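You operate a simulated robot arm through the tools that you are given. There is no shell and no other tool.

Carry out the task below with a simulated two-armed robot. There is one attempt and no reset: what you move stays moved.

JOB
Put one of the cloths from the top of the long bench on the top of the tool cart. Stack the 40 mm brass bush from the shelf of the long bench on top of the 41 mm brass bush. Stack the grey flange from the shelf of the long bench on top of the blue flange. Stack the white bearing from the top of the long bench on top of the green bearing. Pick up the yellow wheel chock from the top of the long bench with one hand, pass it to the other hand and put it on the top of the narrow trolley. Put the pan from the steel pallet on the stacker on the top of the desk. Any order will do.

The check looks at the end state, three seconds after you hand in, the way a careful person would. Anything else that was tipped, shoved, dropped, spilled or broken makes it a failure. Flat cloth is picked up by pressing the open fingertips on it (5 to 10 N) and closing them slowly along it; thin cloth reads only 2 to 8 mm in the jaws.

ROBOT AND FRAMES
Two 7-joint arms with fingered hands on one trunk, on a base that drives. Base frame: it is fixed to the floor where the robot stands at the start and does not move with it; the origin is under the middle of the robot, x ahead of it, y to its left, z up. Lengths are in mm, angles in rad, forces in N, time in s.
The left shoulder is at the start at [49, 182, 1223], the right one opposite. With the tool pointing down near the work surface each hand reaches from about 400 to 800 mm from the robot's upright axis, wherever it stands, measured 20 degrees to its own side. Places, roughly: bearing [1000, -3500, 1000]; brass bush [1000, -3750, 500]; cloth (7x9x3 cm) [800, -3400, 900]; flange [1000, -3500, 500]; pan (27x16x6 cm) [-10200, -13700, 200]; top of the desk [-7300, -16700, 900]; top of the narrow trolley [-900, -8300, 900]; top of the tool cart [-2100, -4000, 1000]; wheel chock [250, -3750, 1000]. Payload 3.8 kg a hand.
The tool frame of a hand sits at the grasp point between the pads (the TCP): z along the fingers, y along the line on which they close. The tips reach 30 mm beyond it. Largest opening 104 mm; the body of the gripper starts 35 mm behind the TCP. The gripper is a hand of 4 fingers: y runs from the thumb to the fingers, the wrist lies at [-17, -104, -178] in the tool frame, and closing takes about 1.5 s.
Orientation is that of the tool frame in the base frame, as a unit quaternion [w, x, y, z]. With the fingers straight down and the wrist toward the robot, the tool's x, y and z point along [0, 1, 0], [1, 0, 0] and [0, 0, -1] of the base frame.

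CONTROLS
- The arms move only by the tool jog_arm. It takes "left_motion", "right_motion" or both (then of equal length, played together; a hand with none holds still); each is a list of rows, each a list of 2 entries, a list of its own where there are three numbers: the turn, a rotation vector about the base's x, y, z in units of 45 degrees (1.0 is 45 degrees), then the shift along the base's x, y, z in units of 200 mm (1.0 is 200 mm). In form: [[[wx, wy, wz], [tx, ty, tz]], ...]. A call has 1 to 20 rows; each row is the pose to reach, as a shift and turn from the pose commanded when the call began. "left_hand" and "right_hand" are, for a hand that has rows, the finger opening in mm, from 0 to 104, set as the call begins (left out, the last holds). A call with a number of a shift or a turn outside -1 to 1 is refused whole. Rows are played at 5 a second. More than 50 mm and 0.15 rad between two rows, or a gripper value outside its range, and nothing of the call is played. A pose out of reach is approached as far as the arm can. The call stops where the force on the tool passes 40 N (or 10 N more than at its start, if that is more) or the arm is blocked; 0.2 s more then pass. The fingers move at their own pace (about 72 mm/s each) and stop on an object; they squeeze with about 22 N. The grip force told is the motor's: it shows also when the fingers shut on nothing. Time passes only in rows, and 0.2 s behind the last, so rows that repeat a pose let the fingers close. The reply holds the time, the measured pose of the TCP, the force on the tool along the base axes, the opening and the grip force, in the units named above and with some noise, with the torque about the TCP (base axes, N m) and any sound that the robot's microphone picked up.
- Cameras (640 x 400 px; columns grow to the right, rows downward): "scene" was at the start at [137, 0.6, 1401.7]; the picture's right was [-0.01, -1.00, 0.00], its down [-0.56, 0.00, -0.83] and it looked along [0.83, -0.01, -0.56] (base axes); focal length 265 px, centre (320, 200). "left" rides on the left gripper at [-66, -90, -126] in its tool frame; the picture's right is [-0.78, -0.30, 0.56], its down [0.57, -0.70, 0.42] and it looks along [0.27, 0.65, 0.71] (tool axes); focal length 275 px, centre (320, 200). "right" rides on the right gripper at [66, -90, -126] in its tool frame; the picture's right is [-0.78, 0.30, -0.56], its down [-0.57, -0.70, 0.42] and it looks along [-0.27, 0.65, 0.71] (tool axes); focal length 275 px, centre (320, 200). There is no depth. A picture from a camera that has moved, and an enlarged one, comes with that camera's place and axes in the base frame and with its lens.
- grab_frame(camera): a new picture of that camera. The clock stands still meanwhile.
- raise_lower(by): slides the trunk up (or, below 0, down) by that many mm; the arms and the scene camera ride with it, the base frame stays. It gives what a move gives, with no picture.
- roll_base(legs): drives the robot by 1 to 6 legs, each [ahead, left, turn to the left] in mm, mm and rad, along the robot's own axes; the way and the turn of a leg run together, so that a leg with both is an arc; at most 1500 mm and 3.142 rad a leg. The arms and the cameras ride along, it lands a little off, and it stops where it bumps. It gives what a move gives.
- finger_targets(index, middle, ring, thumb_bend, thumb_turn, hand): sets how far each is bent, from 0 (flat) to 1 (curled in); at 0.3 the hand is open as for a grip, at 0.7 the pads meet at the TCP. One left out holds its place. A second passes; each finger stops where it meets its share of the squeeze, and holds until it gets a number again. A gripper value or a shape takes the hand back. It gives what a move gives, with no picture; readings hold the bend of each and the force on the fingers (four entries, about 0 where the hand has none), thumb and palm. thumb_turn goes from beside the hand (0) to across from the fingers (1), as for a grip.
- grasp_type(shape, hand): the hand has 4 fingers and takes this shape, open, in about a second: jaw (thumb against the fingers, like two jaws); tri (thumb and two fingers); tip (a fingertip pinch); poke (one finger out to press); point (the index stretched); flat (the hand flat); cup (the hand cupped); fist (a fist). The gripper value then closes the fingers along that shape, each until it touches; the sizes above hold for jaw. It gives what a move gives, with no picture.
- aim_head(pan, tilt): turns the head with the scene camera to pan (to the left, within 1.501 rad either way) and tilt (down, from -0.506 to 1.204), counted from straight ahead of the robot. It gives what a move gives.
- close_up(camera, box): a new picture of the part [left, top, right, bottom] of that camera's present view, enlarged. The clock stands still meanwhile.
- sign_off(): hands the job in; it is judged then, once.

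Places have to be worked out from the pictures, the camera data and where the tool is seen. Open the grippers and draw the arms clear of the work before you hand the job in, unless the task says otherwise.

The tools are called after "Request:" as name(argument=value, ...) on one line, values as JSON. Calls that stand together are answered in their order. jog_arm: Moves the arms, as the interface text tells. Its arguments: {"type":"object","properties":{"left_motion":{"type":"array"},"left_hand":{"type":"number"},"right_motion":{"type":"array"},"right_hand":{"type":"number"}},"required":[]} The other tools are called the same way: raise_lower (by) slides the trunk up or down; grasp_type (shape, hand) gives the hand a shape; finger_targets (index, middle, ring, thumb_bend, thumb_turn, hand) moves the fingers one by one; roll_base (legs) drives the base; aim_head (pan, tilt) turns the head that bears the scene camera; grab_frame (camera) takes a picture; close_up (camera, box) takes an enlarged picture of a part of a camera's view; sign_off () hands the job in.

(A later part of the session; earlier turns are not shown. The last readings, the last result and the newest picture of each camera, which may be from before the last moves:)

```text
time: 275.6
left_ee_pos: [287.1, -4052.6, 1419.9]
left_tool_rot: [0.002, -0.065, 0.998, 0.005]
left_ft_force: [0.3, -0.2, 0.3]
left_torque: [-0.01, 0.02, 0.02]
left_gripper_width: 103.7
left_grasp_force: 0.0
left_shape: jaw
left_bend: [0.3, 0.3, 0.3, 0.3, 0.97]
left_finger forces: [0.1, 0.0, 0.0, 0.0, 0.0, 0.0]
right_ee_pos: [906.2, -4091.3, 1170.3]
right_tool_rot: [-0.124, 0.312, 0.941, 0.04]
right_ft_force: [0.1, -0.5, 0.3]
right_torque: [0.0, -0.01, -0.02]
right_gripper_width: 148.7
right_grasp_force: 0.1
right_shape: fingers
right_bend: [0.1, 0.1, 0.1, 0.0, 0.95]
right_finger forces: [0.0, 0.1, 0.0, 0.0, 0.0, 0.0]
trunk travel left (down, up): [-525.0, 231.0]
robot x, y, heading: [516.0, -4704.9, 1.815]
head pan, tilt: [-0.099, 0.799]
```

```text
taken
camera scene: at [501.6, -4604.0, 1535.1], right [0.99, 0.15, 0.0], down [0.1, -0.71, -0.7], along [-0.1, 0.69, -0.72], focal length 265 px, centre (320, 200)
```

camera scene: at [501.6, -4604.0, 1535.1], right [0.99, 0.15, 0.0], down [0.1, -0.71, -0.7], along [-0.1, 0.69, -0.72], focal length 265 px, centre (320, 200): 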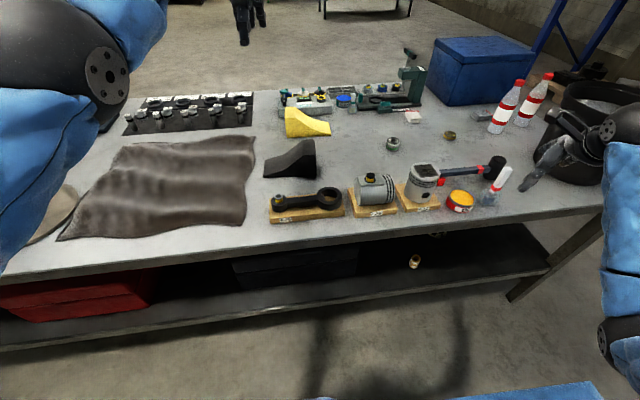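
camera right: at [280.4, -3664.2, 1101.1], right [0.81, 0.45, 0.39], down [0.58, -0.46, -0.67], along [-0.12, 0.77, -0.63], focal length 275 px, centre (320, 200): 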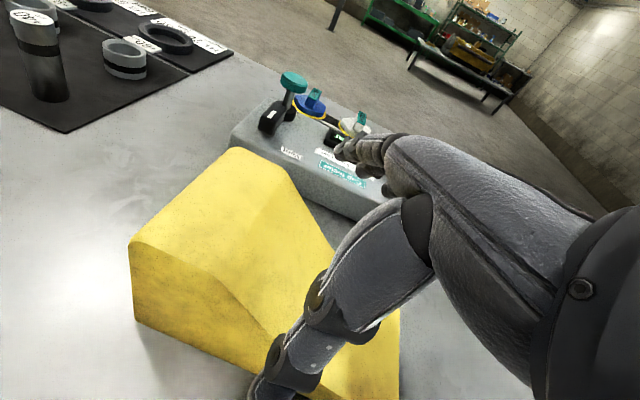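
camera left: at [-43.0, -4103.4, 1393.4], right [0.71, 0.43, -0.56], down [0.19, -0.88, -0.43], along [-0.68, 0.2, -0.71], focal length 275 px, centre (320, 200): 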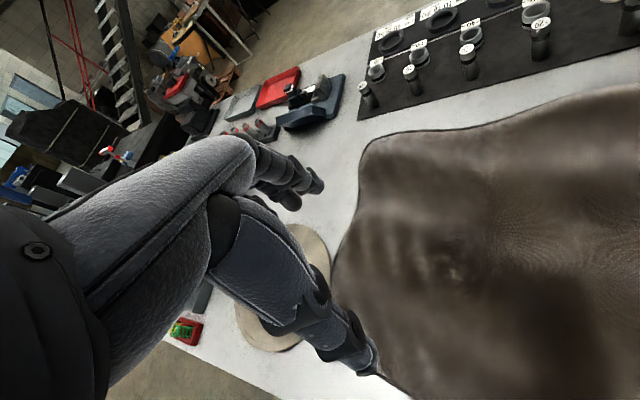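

A jog was refused but the sweep stayed high. I zoom in to verify that nothing on the bench was disturbed.

Request:
close_up(camera="scene", box=[250, 80, 540, 230])

Request:
close_up(camera="scene", box=[260, 160, 420, 230])

```text
2.21 times, centred on (395, 155) of scene
camera zoom: at [501.6, -4604.0, 1535.1], right [0.99, 0.15, 0.0], down [0.1, -0.71, -0.7], along [-0.1, 0.69, -0.72], focal length 584 px, centre (154, 299)
```

zoom: 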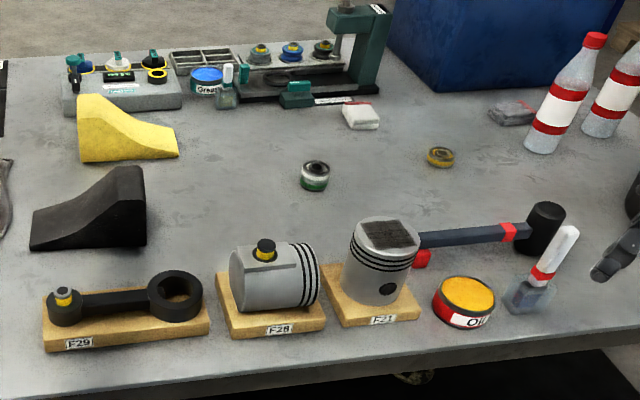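

```text
4.00 times, centred on (340, 195) of scene
camera zoom: at [501.6, -4604.0, 1535.1], right [0.99, 0.15, 0.0], down [0.1, -0.71, -0.7], along [-0.1, 0.69, -0.72], focal length 1059 px, centre (240, 220)
```

zoom: 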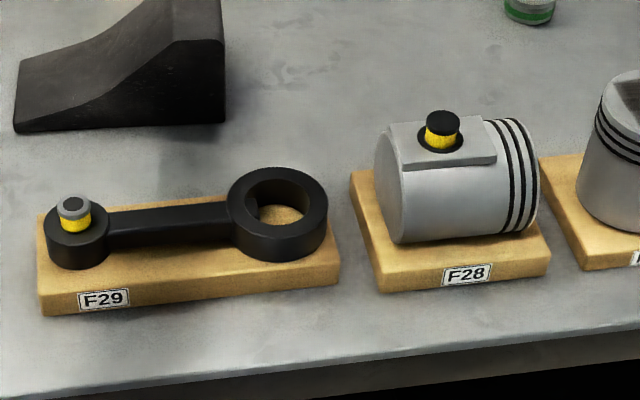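

Everything is in place. I drive round the left end to the front side and turn to face the bench there.

Request:
roll_base(legs=[[0, -1075, 0], [0, -1075, 0], [1300, 0, 0], [1350, 0, 0], [0, 0, -3.12]])

Request:
aim_head(pan=-0.3, tilt=0.5)

Request:
grab_frame(camera="scene")

```text
time: 306.0
left_ee_pos: [2183.5, -2258.7, 1420.4]
left_tool_rot: [0.005, 0.996, 0.088, -0.001]
left_ft_force: [0.5, -0.8, -0.7]
left_torque: [0.01, -0.04, 0.02]
left_gripper_width: 103.6
left_grasp_force: 0.0
left_shape: jaw
left_bend: [0.3, 0.3, 0.3, 0.3, 0.97]
left_finger forces: [0.0, 0.0, 0.0, 0.0, 0.0, 0.1]
right_ee_pos: [1562.2, -2250.0, 1170.6]
right_tool_rot: [0.037, 0.948, -0.29, 0.123]
right_ft_force: [0.1, -0.4, -0.4]
right_torque: [0.03, -0.04, 0.04]
right_gripper_width: 148.7
right_grasp_force: 0.1
right_shape: fingers
right_bend: [0.1, 0.1, 0.1, 0.0, 0.95]
right_finger forces: [0.1, 0.0, 0.0, 0.1, 0.0, 0.0]
trunk travel left (down, up): [-525.0, 231.0]
robot x, y, heading: [1926.7, -1624.3, -1.272]
head pan, tilt: [-0.099, 0.799]
```

```text
time: 306.8
left_ee_pos: [2184.3, -2258.5, 1418.5]
left_tool_rot: [0.004, 0.996, 0.088, -0.002]
left_ft_force: [-0.2, -0.1, -0.2]
left_torque: [0.0, -0.02, 0.01]
left_gripper_width: 104.0
left_grasp_force: 0.0
left_shape: jaw
left_bend: [0.3, 0.3, 0.3, 0.3, 0.97]
left_finger forces: [0.0, 0.1, 0.0, 0.1, 0.1, 0.0]
right_ee_pos: [1563.6, -2250.3, 1171.5]
right_tool_rot: [0.037, 0.948, -0.29, 0.125]
right_ft_force: [0.1, 0.3, -0.7]
right_torque: [0.0, 0.0, -0.02]
right_gripper_width: 148.8
right_grasp_force: 0.0
right_shape: fingers
right_bend: [0.1, 0.1, 0.1, 0.0, 0.95]
right_finger forces: [0.0, 0.0, 0.0, 0.0, 0.0, 0.1]
trunk travel left (down, up): [-525.0, 231.0]
robot x, y, heading: [1921.9, -1622.2, -1.279]
head pan, tilt: [-0.3, 0.499]
```

```text
taken
camera scene: at [1930.4, -1727.5, 1561.0], right [-1.0, 0.01, 0.0], down [0.0, 0.48, -0.88], along [-0.01, -0.88, -0.48], focal length 265 px, centre (320, 200)
```

scene: 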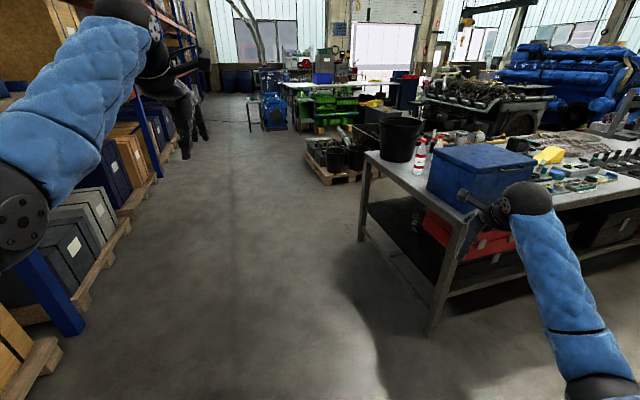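

I drive along the front to stand before the chock, and lower the trunk to its normal height.

Request:
roll_base(legs=[[0, 0, -0.026], [0, -1050, 0], [0, -1050, 0], [280, 0, 0]])

Request:
raise_lower(by=-150)

Request:
aim_head(pan=0.0, tilt=0.6)

Request:
grab_frame(camera="scene")

```text
time: 319.2
left_ee_pos: [229.7, -3121.9, 1420.0]
left_tool_rot: [0.004, 0.996, 0.087, -0.001]
left_ft_force: [-0.1, -0.3, -0.8]
left_torque: [-0.02, 0.05, -0.01]
left_gripper_width: 103.9
left_grasp_force: 0.1
left_shape: jaw
left_bend: [0.3, 0.3, 0.3, 0.3, 0.97]
left_finger forces: [0.0, 0.0, 0.0, 0.1, 0.0, 0.0]
right_ee_pos: [-392.0, -3112.4, 1170.5]
right_tool_rot: [0.038, 0.948, -0.291, 0.125]
right_ft_force: [-0.1, 0.0, 0.5]
right_torque: [-0.03, 0.02, 0.0]
right_gripper_width: 148.6
right_grasp_force: 0.1
right_shape: fingers
right_bend: [0.1, 0.1, 0.1, 0.0, 0.95]
right_finger forces: [0.0, 0.0, 0.0, 0.0, 0.1, 0.0]
trunk travel left (down, up): [-525.0, 231.0]
robot x, y, heading: [-27.8, -2482.0, -1.277]
head pan, tilt: [-0.3, 0.499]
```

```text
time: 321.0
left_ee_pos: [228.5, -3121.7, 1270.7]
left_tool_rot: [0.006, 0.996, 0.088, -0.002]
left_ft_force: [0.1, 0.3, -0.5]
left_torque: [0.0, 0.0, 0.02]
left_gripper_width: 103.9
left_grasp_force: 0.1
left_shape: jaw
left_bend: [0.3, 0.3, 0.3, 0.3, 0.97]
left_finger forces: [0.0, 0.0, 0.0, 0.1, 0.1, 0.0]
right_ee_pos: [-391.7, -3110.4, 1020.7]
right_tool_rot: [0.037, 0.948, -0.29, 0.125]
right_ft_force: [-0.1, -0.2, 0.5]
right_torque: [-0.02, -0.01, -0.01]
right_gripper_width: 148.9
right_grasp_force: 0.1
right_shape: fingers
right_bend: [0.1, 0.1, 0.1, 0.0, 0.95]
right_finger forces: [0.0, 0.1, 0.0, 0.0, 0.0, 0.0]
trunk travel left (down, up): [-375.0, 381.0]
robot x, y, heading: [-28.7, -2481.0, -1.28]
head pan, tilt: [-0.3, 0.499]
```

```text
time: 321.8
left_ee_pos: [229.6, -3121.2, 1270.3]
left_tool_rot: [0.004, 0.996, 0.088, -0.002]
left_ft_force: [-0.7, 0.0, 0.1]
left_torque: [0.02, -0.01, 0.04]
left_gripper_width: 103.8
left_grasp_force: 0.0
left_shape: jaw
left_bend: [0.3, 0.3, 0.3, 0.3, 0.97]
left_finger forces: [0.1, 0.1, 0.0, 0.0, 0.0, 0.0]
right_ee_pos: [-391.4, -3112.0, 1021.4]
right_tool_rot: [0.037, 0.948, -0.291, 0.124]
right_ft_force: [0.2, -0.2, 0.0]
right_torque: [0.05, 0.03, 0.03]
right_gripper_width: 148.6
right_grasp_force: 0.0
right_shape: fingers
right_bend: [0.1, 0.1, 0.1, 0.0, 0.95]
right_finger forces: [0.0, 0.1, 0.1, 0.0, 0.0, 0.1]
trunk travel left (down, up): [-375.0, 381.0]
robot x, y, heading: [-29.7, -2482.4, -1.282]
head pan, tilt: [0.0, 0.6]
```

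```text
taken
camera scene: at [10.8, -2610.7, 1401.1], right [-0.96, -0.29, 0.0], down [-0.16, 0.54, -0.83], along [0.24, -0.79, -0.56], focal length 265 px, centre (320, 200)
```

scene: 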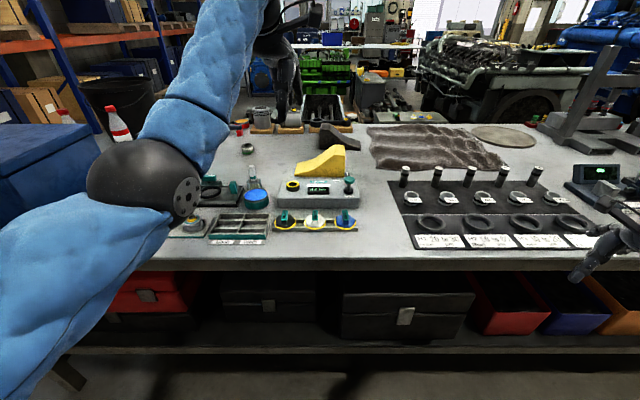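

From the front the chock lies behind the cap tester. I zoom in to measure.

Request:
close_up(camera="scene", box=[250, 130, 380, 240])

```text
3.64 times, centred on (315, 185) of scene
camera zoom: at [10.8, -2610.7, 1401.1], right [-0.96, -0.29, 0.0], down [-0.16, 0.54, -0.83], along [0.24, -0.79, -0.56], focal length 963 px, centre (338, 254)
```

zoom: 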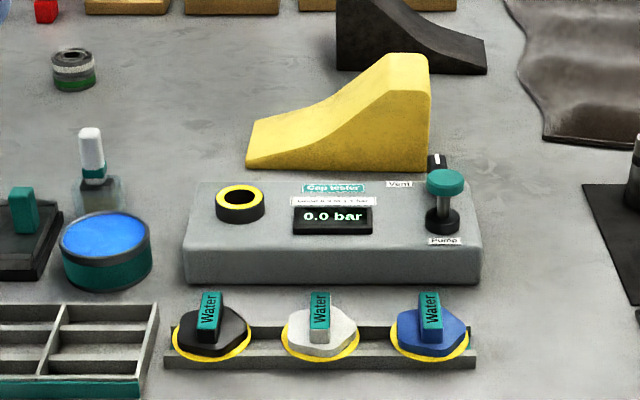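

Chock position confirmed (high-end centre ≈(191,-3567)). I raise the right hand, drive in and turn right 0.62 so that the left shoulder leads.

Request:
jog_arm(right_motion=[[[0, 0, 0], [0, 0, 0.2]], [[0, 0, 0], [0, 0, 0.4]], [[0, 0, 0], [0, 0, 0.6]], [[0, 0, 0], [0, 0, 0.8]], [[0, 0, 0], [0, 0, 1.0]]])

Request:
roll_base(legs=[[290, -95, 0], [0, 0, -0.624]])

Request:
aim_head(pan=0.5, tilt=0.7)

Request:
grab_frame(camera="scene")

```text
time: 323.0
left_ee_pos: [229.3, -3120.9, 1268.8]
left_tool_rot: [0.004, 0.996, 0.087, -0.002]
left_ft_force: [-0.1, -0.5, 0.4]
left_torque: [0.03, -0.01, 0.02]
left_gripper_width: 104.1
left_grasp_force: 0.1
left_shape: jaw
left_bend: [0.3, 0.3, 0.3, 0.3, 0.97]
left_finger forces: [0.1, 0.1, 0.0, 0.0, 0.1, 0.1]
right_ee_pos: [-390.7, -3111.3, 1218.5]
right_tool_rot: [0.037, 0.948, -0.292, 0.125]
right_ft_force: [-0.4, -0.7, 0.3]
right_torque: [0.0, 0.01, -0.01]
right_gripper_width: 149.0
right_grasp_force: 0.1
right_shape: fingers
right_bend: [0.1, 0.1, 0.1, 0.0, 0.95]
right_finger forces: [0.0, 0.0, 0.0, 0.1, 0.0, 0.1]
trunk travel left (down, up): [-375.0, 381.0]
robot x, y, heading: [-28.4, -2483.5, -1.277]
head pan, tilt: [0.0, 0.6]
```

```text
time: 326.7
left_ee_pos: [-206.5, -3454.9, 1269.9]
left_tool_rot: [0.004, 0.974, -0.226, -0.002]
left_ft_force: [-0.1, 0.4, 0.6]
left_torque: [0.01, 0.01, 0.0]
left_gripper_width: 103.9
left_grasp_force: 0.0
left_shape: jaw
left_bend: [0.3, 0.3, 0.3, 0.3, 0.97]
left_finger forces: [0.1, 0.0, 0.0, 0.1, 0.1, 0.1]
right_ee_pos: [-703.3, -3081.1, 1218.5]
right_tool_rot: [0.075, 0.811, -0.57, 0.107]
right_ft_force: [0.8, 0.5, -0.4]
right_torque: [-0.02, -0.02, -0.01]
right_gripper_width: 148.7
right_grasp_force: 0.1
right_shape: fingers
right_bend: [0.1, 0.1, 0.1, 0.0, 0.95]
right_finger forces: [0.2, 0.0, 0.0, 0.0, 0.0, 0.1]
trunk travel left (down, up): [-375.0, 381.0]
robot x, y, heading: [-35.0, -2784.7, -1.914]
head pan, tilt: [0.0, 0.6]
```

```text
time: 327.6
left_ee_pos: [-206.5, -3455.4, 1270.3]
left_tool_rot: [0.004, 0.974, -0.226, -0.002]
left_ft_force: [-0.6, 0.6, -0.1]
left_torque: [0.02, 0.0, 0.01]
left_gripper_width: 103.9
left_grasp_force: 0.0
left_shape: jaw
left_bend: [0.3, 0.3, 0.3, 0.3, 0.97]
left_finger forces: [0.1, 0.0, 0.1, 0.1, 0.0, 0.0]
right_ee_pos: [-701.7, -3081.1, 1217.8]
right_tool_rot: [0.073, 0.811, -0.57, 0.107]
right_ft_force: [0.7, -0.4, -0.2]
right_torque: [0.02, 0.02, 0.02]
right_gripper_width: 148.8
right_grasp_force: 0.0
right_shape: fingers
right_bend: [0.1, 0.1, 0.1, 0.0, 0.95]
right_finger forces: [0.0, 0.0, 0.0, 0.0, 0.1, 0.0]
trunk travel left (down, up): [-375.0, 381.0]
robot x, y, heading: [-36.2, -2783.3, -1.909]
head pan, tilt: [0.499, 0.7]
```

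```text
taken
camera scene: at [-38.9, -2913.2, 1392.4], right [-0.99, -0.16, 0.0], down [-0.1, 0.64, -0.76], along [0.12, -0.76, -0.64], focal length 265 px, centre (320, 200)
```

scene: 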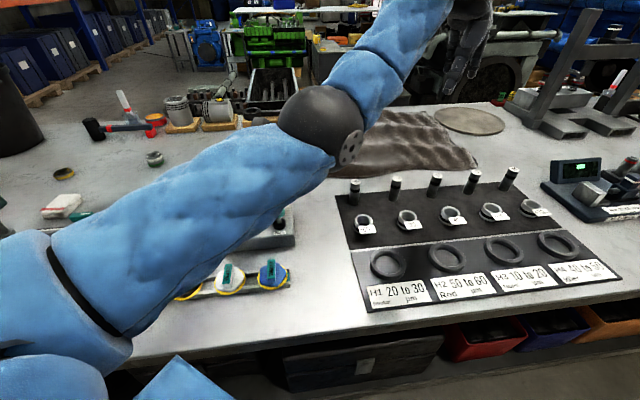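

The left hand will pick: I open it wide (thumb flat) and swing it toward the chock while turning it square to the chock's width.

Request:
finger_targets(hand="left", index=0.12, middle=0.12, ring=0.12, thumb_bend=0.0, thumb_turn=1.0)

Request:
jog_arm(left_motion=[[[0, 0, 0.15], [0.16, -0.02, 0]], [[0, 0, 0.3], [0.32, -0.03, 0]], [[0, 0, 0.45], [0.48, -0.05, 0]], [[0, 0, 0.6], [0.64, -0.07, 0]], [[0, 0, 0.75], [0.8, -0.08, 0]], [[0, 0, 0.893], [0.95, -0.1, 0]]])

Request:
jog_arm(left_motion=[[[-0.015, 0.06, 0], [0.2, -0.05, 0]], [[-0.03, 0.12, 0], [0.4, -0.1, 0]], [[-0.045, 0.18, 0], [0.6, -0.15, 0]], [[-0.06, 0.24, 0], [0.8, -0.2, 0]], [[-0.065, 0.259, 0], [1.0, -0.25, -0.05]]])

Request:
grab_frame(camera="left")

Request:
grab_frame(camera="scene")

```text
time: 328.6
left_ee_pos: [-204.4, -3455.1, 1268.6]
left_tool_rot: [0.004, 0.974, -0.226, -0.002]
left_ft_force: [-0.1, 0.2, 0.1]
left_torque: [0.0, -0.01, 0.03]
left_gripper_width: 145.8
left_grasp_force: 0.1
left_shape: fingers
left_bend: [0.12, 0.12, 0.12, 0.0, 0.95]
left_finger forces: [0.0, 0.0, 0.1, 0.0, 0.0, 0.0]
right_ee_pos: [-703.1, -3081.9, 1218.4]
right_tool_rot: [0.074, 0.811, -0.57, 0.107]
right_ft_force: [0.5, 0.7, -0.1]
right_torque: [-0.02, -0.03, 0.02]
right_gripper_width: 148.9
right_grasp_force: 0.0
right_shape: fingers
right_bend: [0.1, 0.1, 0.1, 0.0, 0.95]
right_finger forces: [0.1, 0.0, 0.0, 0.1, 0.0, 0.0]
trunk travel left (down, up): [-375.0, 381.0]
robot x, y, heading: [-33.5, -2785.7, -1.906]
head pan, tilt: [0.499, 0.7]
```

```text
time: 330.0
left_ee_pos: [-17.6, -3476.1, 1269.1]
left_tool_rot: [0.005, 0.992, 0.123, -0.001]
left_ft_force: [-0.9, -0.5, 0.2]
left_torque: [0.01, 0.0, -0.02]
left_gripper_width: 146.2
left_grasp_force: 0.0
left_shape: fingers
left_bend: [0.12, 0.12, 0.12, 0.0, 0.95]
left_finger forces: [0.0, 0.0, 0.1, 0.0, 0.0, 0.0]
right_ee_pos: [-702.1, -3081.8, 1217.5]
right_tool_rot: [0.074, 0.811, -0.57, 0.106]
right_ft_force: [0.3, -0.3, 0.3]
right_torque: [0.0, 0.0, -0.01]
right_gripper_width: 148.5
right_grasp_force: 0.2
right_shape: fingers
right_bend: [0.1, 0.1, 0.1, 0.0, 0.95]
right_finger forces: [0.0, 0.0, 0.0, 0.0, 0.1, 0.0]
trunk travel left (down, up): [-375.0, 381.0]
robot x, y, heading: [-35.5, -2784.7, -1.91]
head pan, tilt: [0.499, 0.7]
```

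```text
time: 331.2
left_ee_pos: [184.1, -3526.0, 1259.3]
left_tool_rot: [0.018, 0.987, 0.122, -0.106]
left_ft_force: [0.2, -0.4, 0.4]
left_torque: [-0.01, 0.02, 0.01]
left_gripper_width: 146.2
left_grasp_force: 0.0
left_shape: fingers
left_bend: [0.12, 0.12, 0.12, 0.0, 0.95]
left_finger forces: [0.0, 0.1, 0.1, 0.1, 0.0, 0.0]
right_ee_pos: [-701.7, -3082.9, 1219.4]
right_tool_rot: [0.074, 0.811, -0.57, 0.107]
right_ft_force: [1.0, 0.5, 0.2]
right_torque: [0.04, -0.02, -0.01]
right_gripper_width: 148.9
right_grasp_force: 0.0
right_shape: fingers
right_bend: [0.1, 0.1, 0.1, 0.0, 0.95]
right_finger forces: [0.0, 0.1, 0.0, 0.1, 0.0, 0.0]
trunk travel left (down, up): [-375.0, 381.0]
robot x, y, heading: [-40.9, -2786.7, -1.909]
head pan, tilt: [0.499, 0.7]
```

```text
taken
camera left: at [126.7, -3448.5, 1393.0], right [-0.92, 0.07, -0.38], down [0.28, 0.79, -0.54], along [0.26, -0.61, -0.75], focal length 275 px, centre (320, 200)
```

left: 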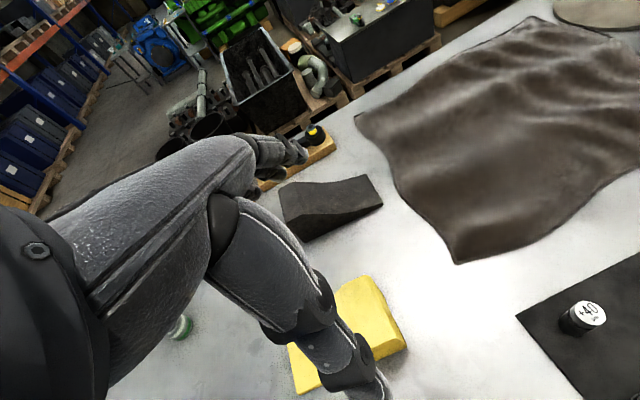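

```text
taken
camera scene: at [-37.5, -2913.6, 1392.4], right [-0.99, -0.16, 0.0], down [-0.1, 0.64, -0.76], along [0.12, -0.75, -0.64], focal length 265 px, centre (320, 200)
```

scene: 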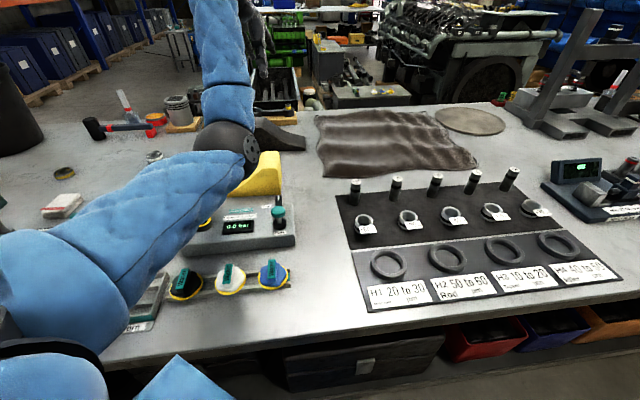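

The hand is aligned and leaning away from the high end. I move to above the grip point (290,-3531) and descend partway, checking for body shift.

Request:
jog_arm(left_motion=[[[0, 0, 0], [0.2, -0.01, 0]], [[0, 0, 0], [0.4, -0.02, 0]], [[0, 0, 0], [0.53, -0.023, -0.1]], [[0, 0, 0], [0.53, -0.023, -0.3]], [[0, 0, 0], [0.53, -0.023, -0.5]], [[0, 0, 0], [0.53, -0.023, -0.7]]])

Request:
grab_frame(camera="left")

Request:
grab_frame(camera="scene")

```text
time: 332.6
left_ee_pos: [290.1, -3528.3, 1118.8]
left_tool_rot: [0.018, 0.987, 0.122, -0.105]
left_ft_force: [0.3, 0.0, 0.0]
left_torque: [0.01, 0.0, 0.0]
left_gripper_width: 145.9
left_grasp_force: 0.0
left_shape: fingers
left_bend: [0.12, 0.12, 0.12, 0.0, 0.95]
left_finger forces: [0.1, 0.1, 0.0, 0.0, 0.1, 0.1]
right_ee_pos: [-702.3, -3081.0, 1220.6]
right_tool_rot: [0.074, 0.811, -0.57, 0.107]
right_ft_force: [-0.3, 0.2, -0.3]
right_torque: [0.03, -0.06, 0.02]
right_gripper_width: 148.7
right_grasp_force: 0.1
right_shape: fingers
right_bend: [0.1, 0.1, 0.1, 0.0, 0.95]
right_finger forces: [0.1, 0.0, 0.1, 0.1, 0.1, 0.0]
trunk travel left (down, up): [-375.0, 381.0]
robot x, y, heading: [-37.9, -2784.6, -1.906]
head pan, tilt: [0.499, 0.7]
```

```text
taken
camera left: at [231.1, -3450.3, 1253.0], right [-0.92, 0.07, -0.38], down [0.28, 0.79, -0.54], along [0.27, -0.61, -0.75], focal length 275 px, centre (320, 200)
```

left: 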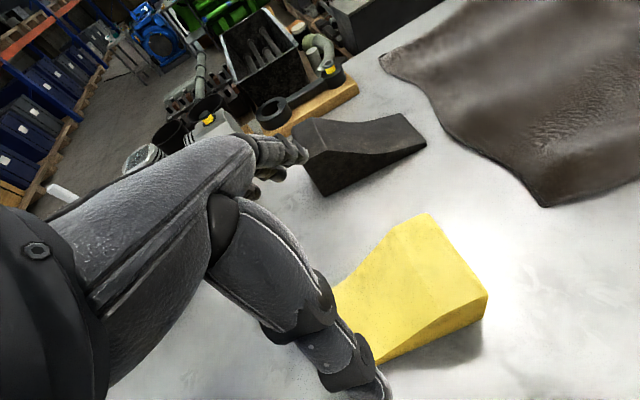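

```text
taken
camera scene: at [-38.5, -2913.6, 1392.4], right [-0.99, -0.16, 0.0], down [-0.1, 0.64, -0.76], along [0.12, -0.75, -0.64], focal length 265 px, centre (320, 200)
```

scene: 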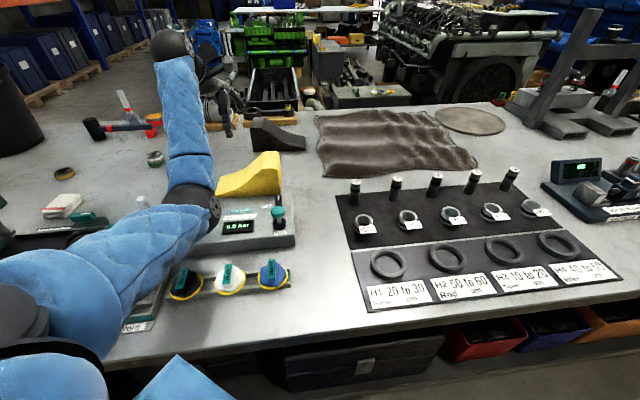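

No body shift; elbow is ~1130 high above low items. I descend further to z≈1000.

Request:
jog_arm(left_motion=[[[0, 0, 0], [0, 0, -0.2]], [[0, 0, 0], [0, 0, -0.4]], [[0, 0, 0], [0, 0, -0.59]]])

Request:
grab_frame(camera="left")

Request:
grab_frame(camera="scene")

```text
time: 333.4
left_ee_pos: [290.5, -3529.3, 1000.5]
left_tool_rot: [0.018, 0.987, 0.123, -0.105]
left_ft_force: [-0.4, -0.3, -0.4]
left_torque: [0.01, 0.0, 0.01]
left_gripper_width: 146.3
left_grasp_force: 0.2
left_shape: fingers
left_bend: [0.12, 0.12, 0.12, 0.0, 0.95]
left_finger forces: [0.0, 0.1, 0.0, 0.0, 0.0, 0.1]
right_ee_pos: [-702.0, -3081.5, 1218.9]
right_tool_rot: [0.074, 0.811, -0.57, 0.107]
right_ft_force: [0.2, 0.4, -0.3]
right_torque: [0.02, -0.04, 0.01]
right_gripper_width: 148.7
right_grasp_force: 0.1
right_shape: fingers
right_bend: [0.1, 0.1, 0.1, 0.0, 0.95]
right_finger forces: [0.0, 0.1, 0.1, 0.0, 0.1, 0.0]
trunk travel left (down, up): [-375.0, 381.0]
robot x, y, heading: [-38.4, -2787.4, -1.912]
head pan, tilt: [0.499, 0.7]
```

```text
taken
camera left: at [232.9, -3451.6, 1135.6], right [-0.92, 0.07, -0.38], down [0.28, 0.79, -0.54], along [0.27, -0.61, -0.75], focal length 275 px, centre (320, 200)
```

left: 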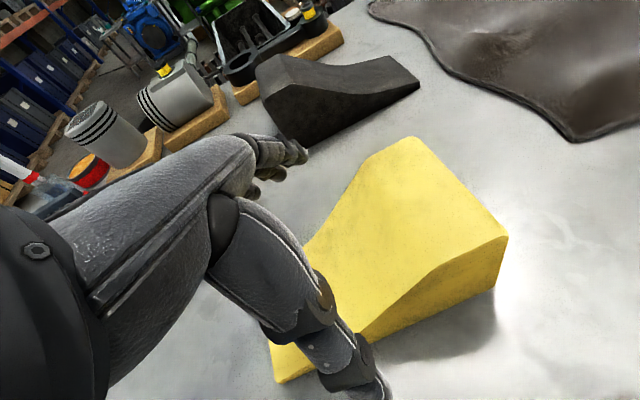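

```text
taken
camera scene: at [-38.2, -2913.6, 1392.4], right [-0.99, -0.16, 0.0], down [-0.1, 0.64, -0.76], along [0.12, -0.75, -0.64], focal length 265 px, centre (320, 200)
```

scene: 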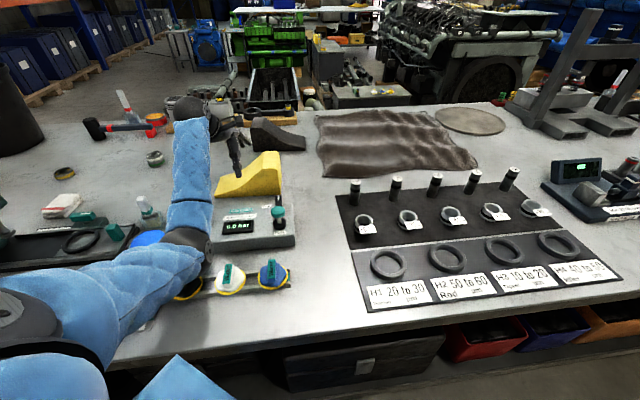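

The chock's corners appear where predicted (within a few px) and both thumb and fingers clear its sides by ~20 mm. I descend to ≈940.

Request:
jog_arm(left_motion=[[[0, 0, 0], [0, 0, -0.12]], [[0, 0, 0], [0, 0, -0.22]], [[0, 0, 0], [0, 0, -0.3]]])

Request:
grab_frame(camera="left")

Request:
close_up(camera="scene", box=[150, 90, 310, 280])

```text
time: 334.2
left_ee_pos: [289.8, -3530.0, 943.2]
left_tool_rot: [0.018, 0.987, 0.122, -0.105]
left_ft_force: [1.3, -0.5, 0.6]
left_torque: [0.01, 0.01, 0.02]
left_gripper_width: 146.6
left_grasp_force: 0.3
left_shape: fingers
left_bend: [0.12, 0.12, 0.12, 0.0, 0.95]
left_finger forces: [0.5, 0.1, 0.0, 0.1, 0.0, 0.0]
right_ee_pos: [-701.0, -3081.7, 1219.4]
right_tool_rot: [0.074, 0.811, -0.57, 0.107]
right_ft_force: [1.1, -0.6, -0.4]
right_torque: [0.03, -0.01, 0.02]
right_gripper_width: 148.6
right_grasp_force: 0.0
right_shape: fingers
right_bend: [0.1, 0.1, 0.1, 0.0, 0.95]
right_finger forces: [0.0, 0.0, 0.1, 0.0, 0.0, 0.1]
trunk travel left (down, up): [-375.0, 381.0]
robot x, y, heading: [-38.4, -2785.9, -1.909]
head pan, tilt: [0.499, 0.7]
```

```text
taken
camera left: at [231.7, -3451.9, 1077.1], right [-0.92, 0.07, -0.38], down [0.28, 0.79, -0.54], along [0.27, -0.61, -0.75], focal length 275 px, centre (320, 200)
```

left: 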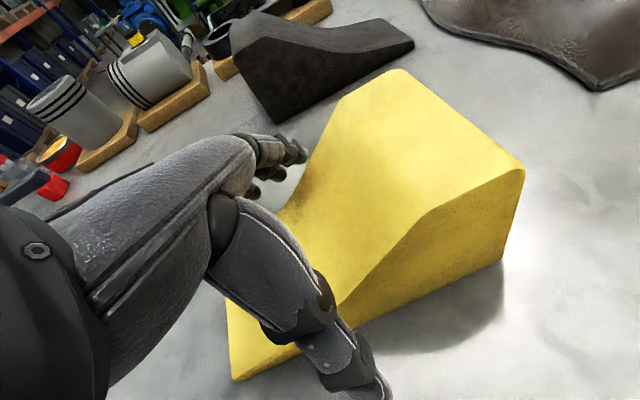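

```text
2.11 times, centred on (230, 185) of scene
camera zoom: at [-38.5, -2913.2, 1392.4], right [-0.99, -0.16, 0.0], down [-0.1, 0.64, -0.76], along [0.12, -0.76, -0.64], focal length 558 px, centre (510, 232)
```

zoom: 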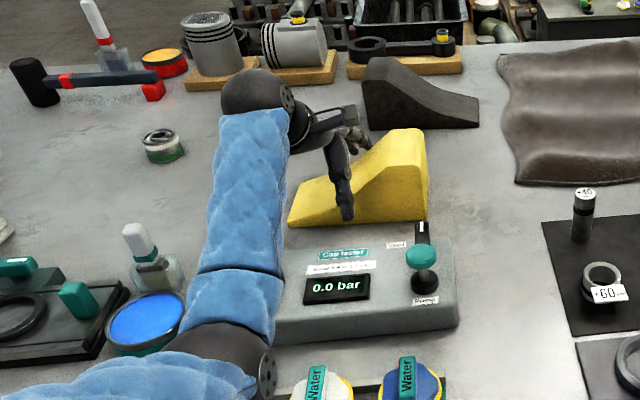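

A trace of contact on the index (0.5 N). I go 6 mm lower slowly and then close.

Request:
jog_arm(left_motion=[[[0, 0, 0], [0, 0, -0.015]], [[0, 0, 0], [0, 0, -0.03]]])

Request:
finger_targets(hand="left", index=0.6, middle=0.6, ring=0.6, thumb_bend=0.6, thumb_turn=1.0)

Request:
grab_frame(camera="left")

```text
time: 334.8
left_ee_pos: [288.8, -3530.2, 936.0]
left_tool_rot: [0.02, 0.987, 0.123, -0.105]
left_ft_force: [1.1, -0.1, 4.9]
left_torque: [-0.31, -0.02, 0.07]
left_gripper_width: 148.4
left_grasp_force: 1.6
left_shape: fingers
left_bend: [0.11, 0.12, 0.12, 0.0, 0.95]
left_finger forces: [3.5, 0.0, 0.0, 0.0, 0.0, 0.0]
right_ee_pos: [-701.3, -3080.3, 1219.3]
right_tool_rot: [0.074, 0.811, -0.57, 0.107]
right_ft_force: [-0.8, 0.2, 0.7]
right_torque: [0.01, -0.03, 0.02]
right_gripper_width: 148.6
right_grasp_force: 0.0
right_shape: fingers
right_bend: [0.1, 0.1, 0.1, 0.0, 0.95]
right_finger forces: [0.0, 0.0, 0.0, 0.0, 0.1, 0.0]
trunk travel left (down, up): [-375.0, 381.0]
robot x, y, heading: [-38.7, -2785.6, -1.91]
head pan, tilt: [0.499, 0.7]
```

```text
time: 335.8
left_ee_pos: [289.5, -3527.6, 940.5]
left_tool_rot: [0.02, 0.987, 0.123, -0.105]
left_ft_force: [3.9, -0.3, 15.7]
left_torque: [-0.76, -0.28, 0.16]
left_gripper_width: 120.2
left_grasp_force: 28.8
left_shape: fingers
left_bend: [0.16, 0.27, 0.29, 0.46, 0.98]
left_finger forces: [8.5, 10.1, 11.2, 0.1, 27.9, 0.0]
right_ee_pos: [-701.8, -3080.3, 1219.6]
right_tool_rot: [0.074, 0.811, -0.57, 0.107]
right_ft_force: [-0.2, -1.1, 0.5]
right_torque: [-0.01, 0.0, 0.01]
right_gripper_width: 148.7
right_grasp_force: 0.0
right_shape: fingers
right_bend: [0.1, 0.1, 0.1, 0.0, 0.95]
right_finger forces: [0.1, 0.0, 0.0, 0.0, 0.1, 0.0]
trunk travel left (down, up): [-375.0, 381.0]
robot x, y, heading: [-35.1, -2787.2, -1.912]
head pan, tilt: [0.499, 0.7]
```

```text
taken
camera left: at [231.6, -3449.8, 1073.5], right [-0.92, 0.07, -0.38], down [0.28, 0.79, -0.55], along [0.27, -0.61, -0.74], focal length 275 px, centre (320, 200)
```

left: 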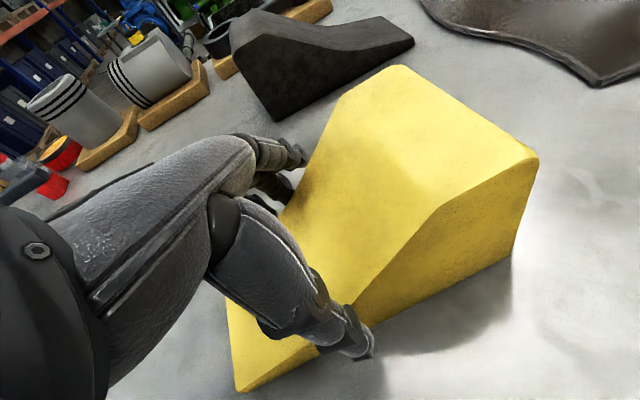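

All fingers press on the chock (28 N). I lift 30 mm and check that it holds.

Request:
jog_arm(left_motion=[[[0, 0, 0], [0, 0, 0.05]], [[0, 0, 0], [0, 0, 0.1]], [[0, 0, 0], [0, 0, 0.15]], [[0, 0, 0], [0, 0, 0.2]]])

Request:
grab_frame(camera="left")

Request:
close_up(camera="scene", box=[150, 90, 310, 280])

```text
time: 336.8
left_ee_pos: [291.3, -3530.3, 975.4]
left_tool_rot: [0.017, 0.987, 0.123, -0.105]
left_ft_force: [1.1, -0.7, -4.7]
left_torque: [0.1, -0.13, 0.02]
left_gripper_width: 116.5
left_grasp_force: 24.3
left_shape: fingers
left_bend: [0.18, 0.26, 0.29, 0.47, 0.98]
left_finger forces: [2.1, 11.1, 11.7, 0.1, 25.1, 0.0]
right_ee_pos: [-701.1, -3083.2, 1217.4]
right_tool_rot: [0.074, 0.811, -0.571, 0.106]
right_ft_force: [1.4, -0.4, -0.3]
right_torque: [-0.02, 0.05, 0.02]
right_gripper_width: 148.9
right_grasp_force: 0.1
right_shape: fingers
right_bend: [0.1, 0.1, 0.1, 0.0, 0.95]
right_finger forces: [0.0, 0.1, 0.0, 0.1, 0.0, 0.0]
trunk travel left (down, up): [-375.0, 381.0]
robot x, y, heading: [-37.2, -2786.9, -1.908]
head pan, tilt: [0.499, 0.7]
```

```text
taken
camera left: at [232.4, -3451.4, 1110.6], right [-0.92, 0.07, -0.38], down [0.29, 0.79, -0.54], along [0.27, -0.61, -0.75], focal length 275 px, centre (320, 200)
```

left: 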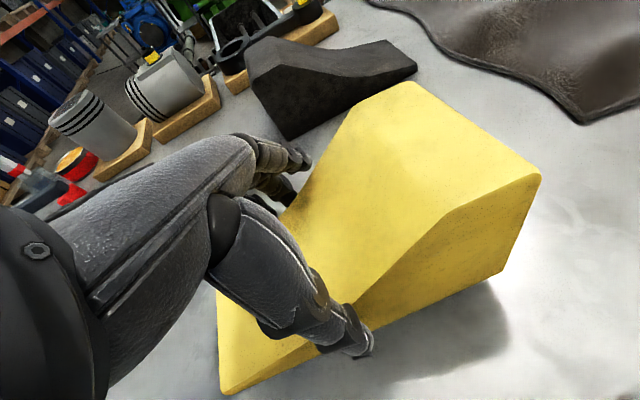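

```text
2.11 times, centred on (230, 185) of scene
camera zoom: at [-38.6, -2913.5, 1392.4], right [-0.99, -0.16, 0.0], down [-0.1, 0.64, -0.76], along [0.12, -0.75, -0.64], focal length 558 px, centre (510, 232)
```

zoom: 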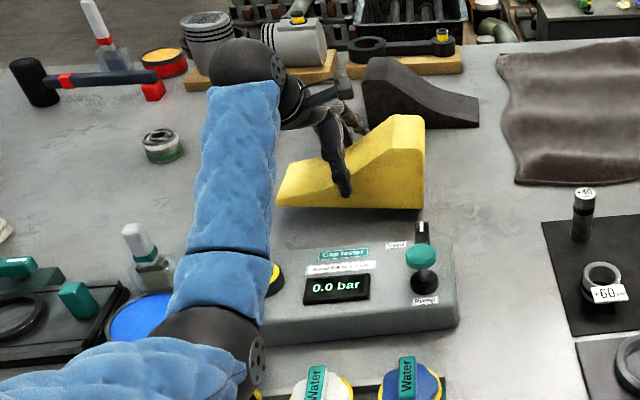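

The chock is light (~0.5 kg) and held. I lift it to ≈1125 and bring it toward the robot's front, turning it square to me.

Request:
jog_arm(left_motion=[[[0, 0, 0], [0, 0, 0.2]], [[0, 0, 0], [0, 0, 0.4]], [[0, 0, 0], [0, 0, 0.6]], [[0, 0, 0], [0, 0, 0.78]]])

Request:
jog_arm(left_motion=[[[0, 0, -0.08], [-0.2, 0.1, 0.02]], [[0, 0, -0.16], [-0.4, 0.2, 0.04]], [[0, 0, -0.24], [-0.6, 0.3, 0.06]], [[0, 0, -0.32], [-0.8, 0.4, 0.08]], [[0, 0, -0.4], [-1.0, 0.5, 0.1]]])

Request:
jog_arm(left_motion=[[[0, 0, -0.07], [-0.2, 0.1, 0.0]], [[0, 0, -0.14], [-0.4, 0.2, 0.0]], [[0, 0, -0.21], [-0.6, 0.3, 0.0]], [[0, 0, -0.28], [-0.8, 0.4, 0.0]], [[0, 0, -0.342], [-1.0, 0.5, 0.0]]])

Request:
aim_head(pan=0.0, tilt=0.6)

Request:
grab_frame(camera="scene")

Request:
grab_frame(camera="left")

```text
time: 337.8
left_ee_pos: [290.6, -3530.0, 1133.4]
left_tool_rot: [0.017, 0.987, 0.122, -0.104]
left_ft_force: [0.2, 0.3, -4.6]
left_torque: [0.1, -0.17, -0.02]
left_gripper_width: 115.6
left_grasp_force: 24.9
left_shape: fingers
left_bend: [0.18, 0.26, 0.29, 0.47, 0.98]
left_finger forces: [1.6, 11.2, 11.8, 0.0, 24.7, 0.1]
right_ee_pos: [-701.2, -3080.8, 1218.9]
right_tool_rot: [0.074, 0.811, -0.57, 0.107]
right_ft_force: [0.7, -0.4, 0.0]
right_torque: [0.04, 0.03, 0.0]
right_gripper_width: 149.0
right_grasp_force: 0.1
right_shape: fingers
right_bend: [0.1, 0.1, 0.1, 0.0, 0.95]
right_finger forces: [0.0, 0.0, 0.0, 0.0, 0.1, 0.1]
trunk travel left (down, up): [-375.0, 381.0]
robot x, y, heading: [-38.1, -2784.7, -1.916]
head pan, tilt: [0.499, 0.7]
```

```text
time: 339.0
left_ee_pos: [91.8, -3428.6, 1155.6]
left_tool_rot: [0.0, 0.994, -0.033, -0.105]
left_ft_force: [-0.7, 0.7, -5.4]
left_torque: [0.03, -0.16, 0.02]
left_gripper_width: 115.3
left_grasp_force: 24.3
left_shape: fingers
left_bend: [0.18, 0.26, 0.29, 0.48, 0.98]
left_finger forces: [1.3, 11.1, 11.6, 0.0, 24.1, 0.0]
right_ee_pos: [-701.4, -3080.6, 1218.3]
right_tool_rot: [0.074, 0.811, -0.57, 0.106]
right_ft_force: [0.5, -0.1, -0.5]
right_torque: [0.01, -0.04, 0.01]
right_gripper_width: 148.8
right_grasp_force: 0.1
right_shape: fingers
right_bend: [0.1, 0.1, 0.1, 0.0, 0.95]
right_finger forces: [0.0, 0.1, 0.0, 0.1, 0.0, 0.0]
trunk travel left (down, up): [-375.0, 381.0]
robot x, y, heading: [-41.1, -2790.4, -1.912]
head pan, tilt: [0.499, 0.7]
```

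```text
time: 340.2
left_ee_pos: [-109.4, -3326.9, 1150.8]
left_tool_rot: [-0.013, 0.98, -0.167, -0.105]
left_ft_force: [-0.4, 0.7, -6.2]
left_torque: [-0.01, -0.22, 0.04]
left_gripper_width: 115.1
left_grasp_force: 23.6
left_shape: fingers
left_bend: [0.18, 0.26, 0.29, 0.48, 0.98]
left_finger forces: [1.2, 11.2, 11.6, 0.0, 23.8, 0.0]
right_ee_pos: [-703.7, -3081.7, 1218.8]
right_tool_rot: [0.074, 0.81, -0.571, 0.107]
right_ft_force: [-0.5, 0.4, -0.4]
right_torque: [0.0, 0.0, 0.03]
right_gripper_width: 148.7
right_grasp_force: 0.0
right_shape: fingers
right_bend: [0.1, 0.1, 0.1, 0.0, 0.95]
right_finger forces: [0.1, 0.0, 0.1, 0.0, 0.0, 0.1]
trunk travel left (down, up): [-375.0, 381.0]
robot x, y, heading: [-37.6, -2785.7, -1.91]
head pan, tilt: [0.499, 0.7]
```

```text
time: 341.2
left_ee_pos: [-108.2, -3329.0, 1149.9]
left_tool_rot: [-0.014, 0.98, -0.165, -0.106]
left_ft_force: [-0.1, -1.2, -5.6]
left_torque: [-0.03, -0.13, 0.01]
left_gripper_width: 115.2
left_grasp_force: 24.3
left_shape: fingers
left_bend: [0.19, 0.26, 0.29, 0.48, 0.98]
left_finger forces: [1.2, 11.1, 11.7, 0.0, 23.8, 0.0]
right_ee_pos: [-701.9, -3080.9, 1218.7]
right_tool_rot: [0.073, 0.812, -0.57, 0.106]
right_ft_force: [-0.1, -0.1, -0.3]
right_torque: [0.01, -0.02, 0.0]
right_gripper_width: 148.7
right_grasp_force: 0.1
right_shape: fingers
right_bend: [0.1, 0.1, 0.1, 0.0, 0.95]
right_finger forces: [0.0, 0.0, 0.1, 0.1, 0.0, 0.0]
trunk travel left (down, up): [-375.0, 381.0]
robot x, y, heading: [-37.5, -2783.8, -1.909]
head pan, tilt: [0.0, 0.6]
```

```text
taken
camera scene: at [-81.8, -2913.2, 1401.0], right [-0.94, 0.33, 0.0], down [0.19, 0.53, -0.82], along [-0.27, -0.78, -0.57], focal length 265 px, centre (320, 200)
```

scene: 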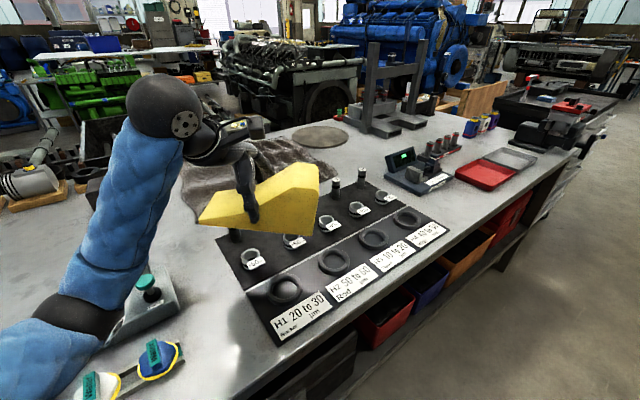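

```text
taken
camera left: at [-113.4, -3231.7, 1285.1], right [-0.73, 0.56, -0.38], down [0.67, 0.5, -0.54], along [-0.11, -0.65, -0.75], focal length 275 px, centre (320, 200)
```

left: 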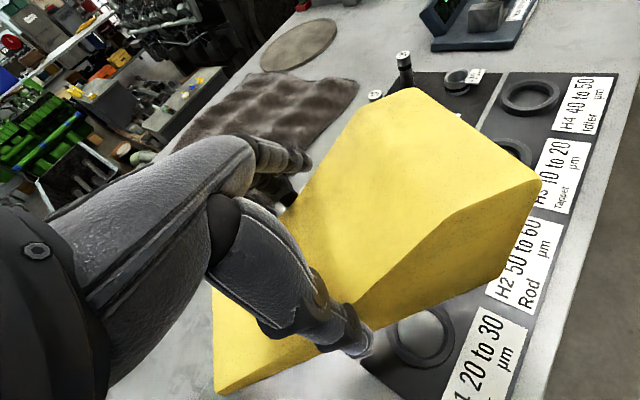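

The chock is held level. I back the robot 450 mm away from the bench so the hand-over happens over free floor.

Request:
roll_base(legs=[[-450, 0, 0]])

Request:
close_up(camera="scene", box=[100, 60, 420, 260])

```text
time: 343.9
left_ee_pos: [41.9, -2900.1, 1149.9]
left_tool_rot: [-0.014, 0.98, -0.167, -0.106]
left_ft_force: [0.2, 0.1, -4.8]
left_torque: [-0.02, -0.14, -0.04]
left_gripper_width: 115.0
left_grasp_force: 24.4
left_shape: fingers
left_bend: [0.19, 0.26, 0.29, 0.48, 0.98]
left_finger forces: [1.2, 11.1, 11.6, 0.0, 23.8, 0.1]
right_ee_pos: [-550.9, -2649.5, 1218.8]
right_tool_rot: [0.073, 0.811, -0.571, 0.107]
right_ft_force: [1.3, 0.5, -0.1]
right_torque: [0.0, 0.01, 0.03]
right_gripper_width: 148.7
right_grasp_force: 0.0
right_shape: fingers
right_bend: [0.1, 0.1, 0.1, 0.0, 0.95]
right_finger forces: [0.1, 0.1, 0.0, 0.1, 0.1, 0.0]
trunk travel left (down, up): [-375.0, 381.0]
robot x, y, heading: [115.6, -2359.2, -1.909]
head pan, tilt: [0.0, 0.6]
```

```text
2.00 times, centred on (260, 160) of scene
camera zoom: at [70.0, -2482.9, 1401.1], right [-0.94, 0.33, 0.0], down [0.19, 0.53, -0.83], along [-0.28, -0.78, -0.56], focal length 530 px, centre (440, 280)
```

zoom: 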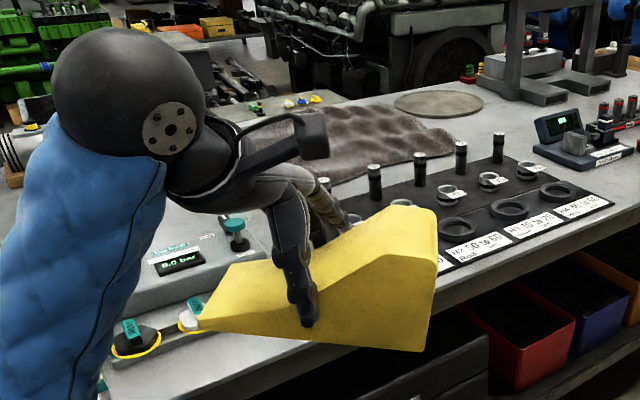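

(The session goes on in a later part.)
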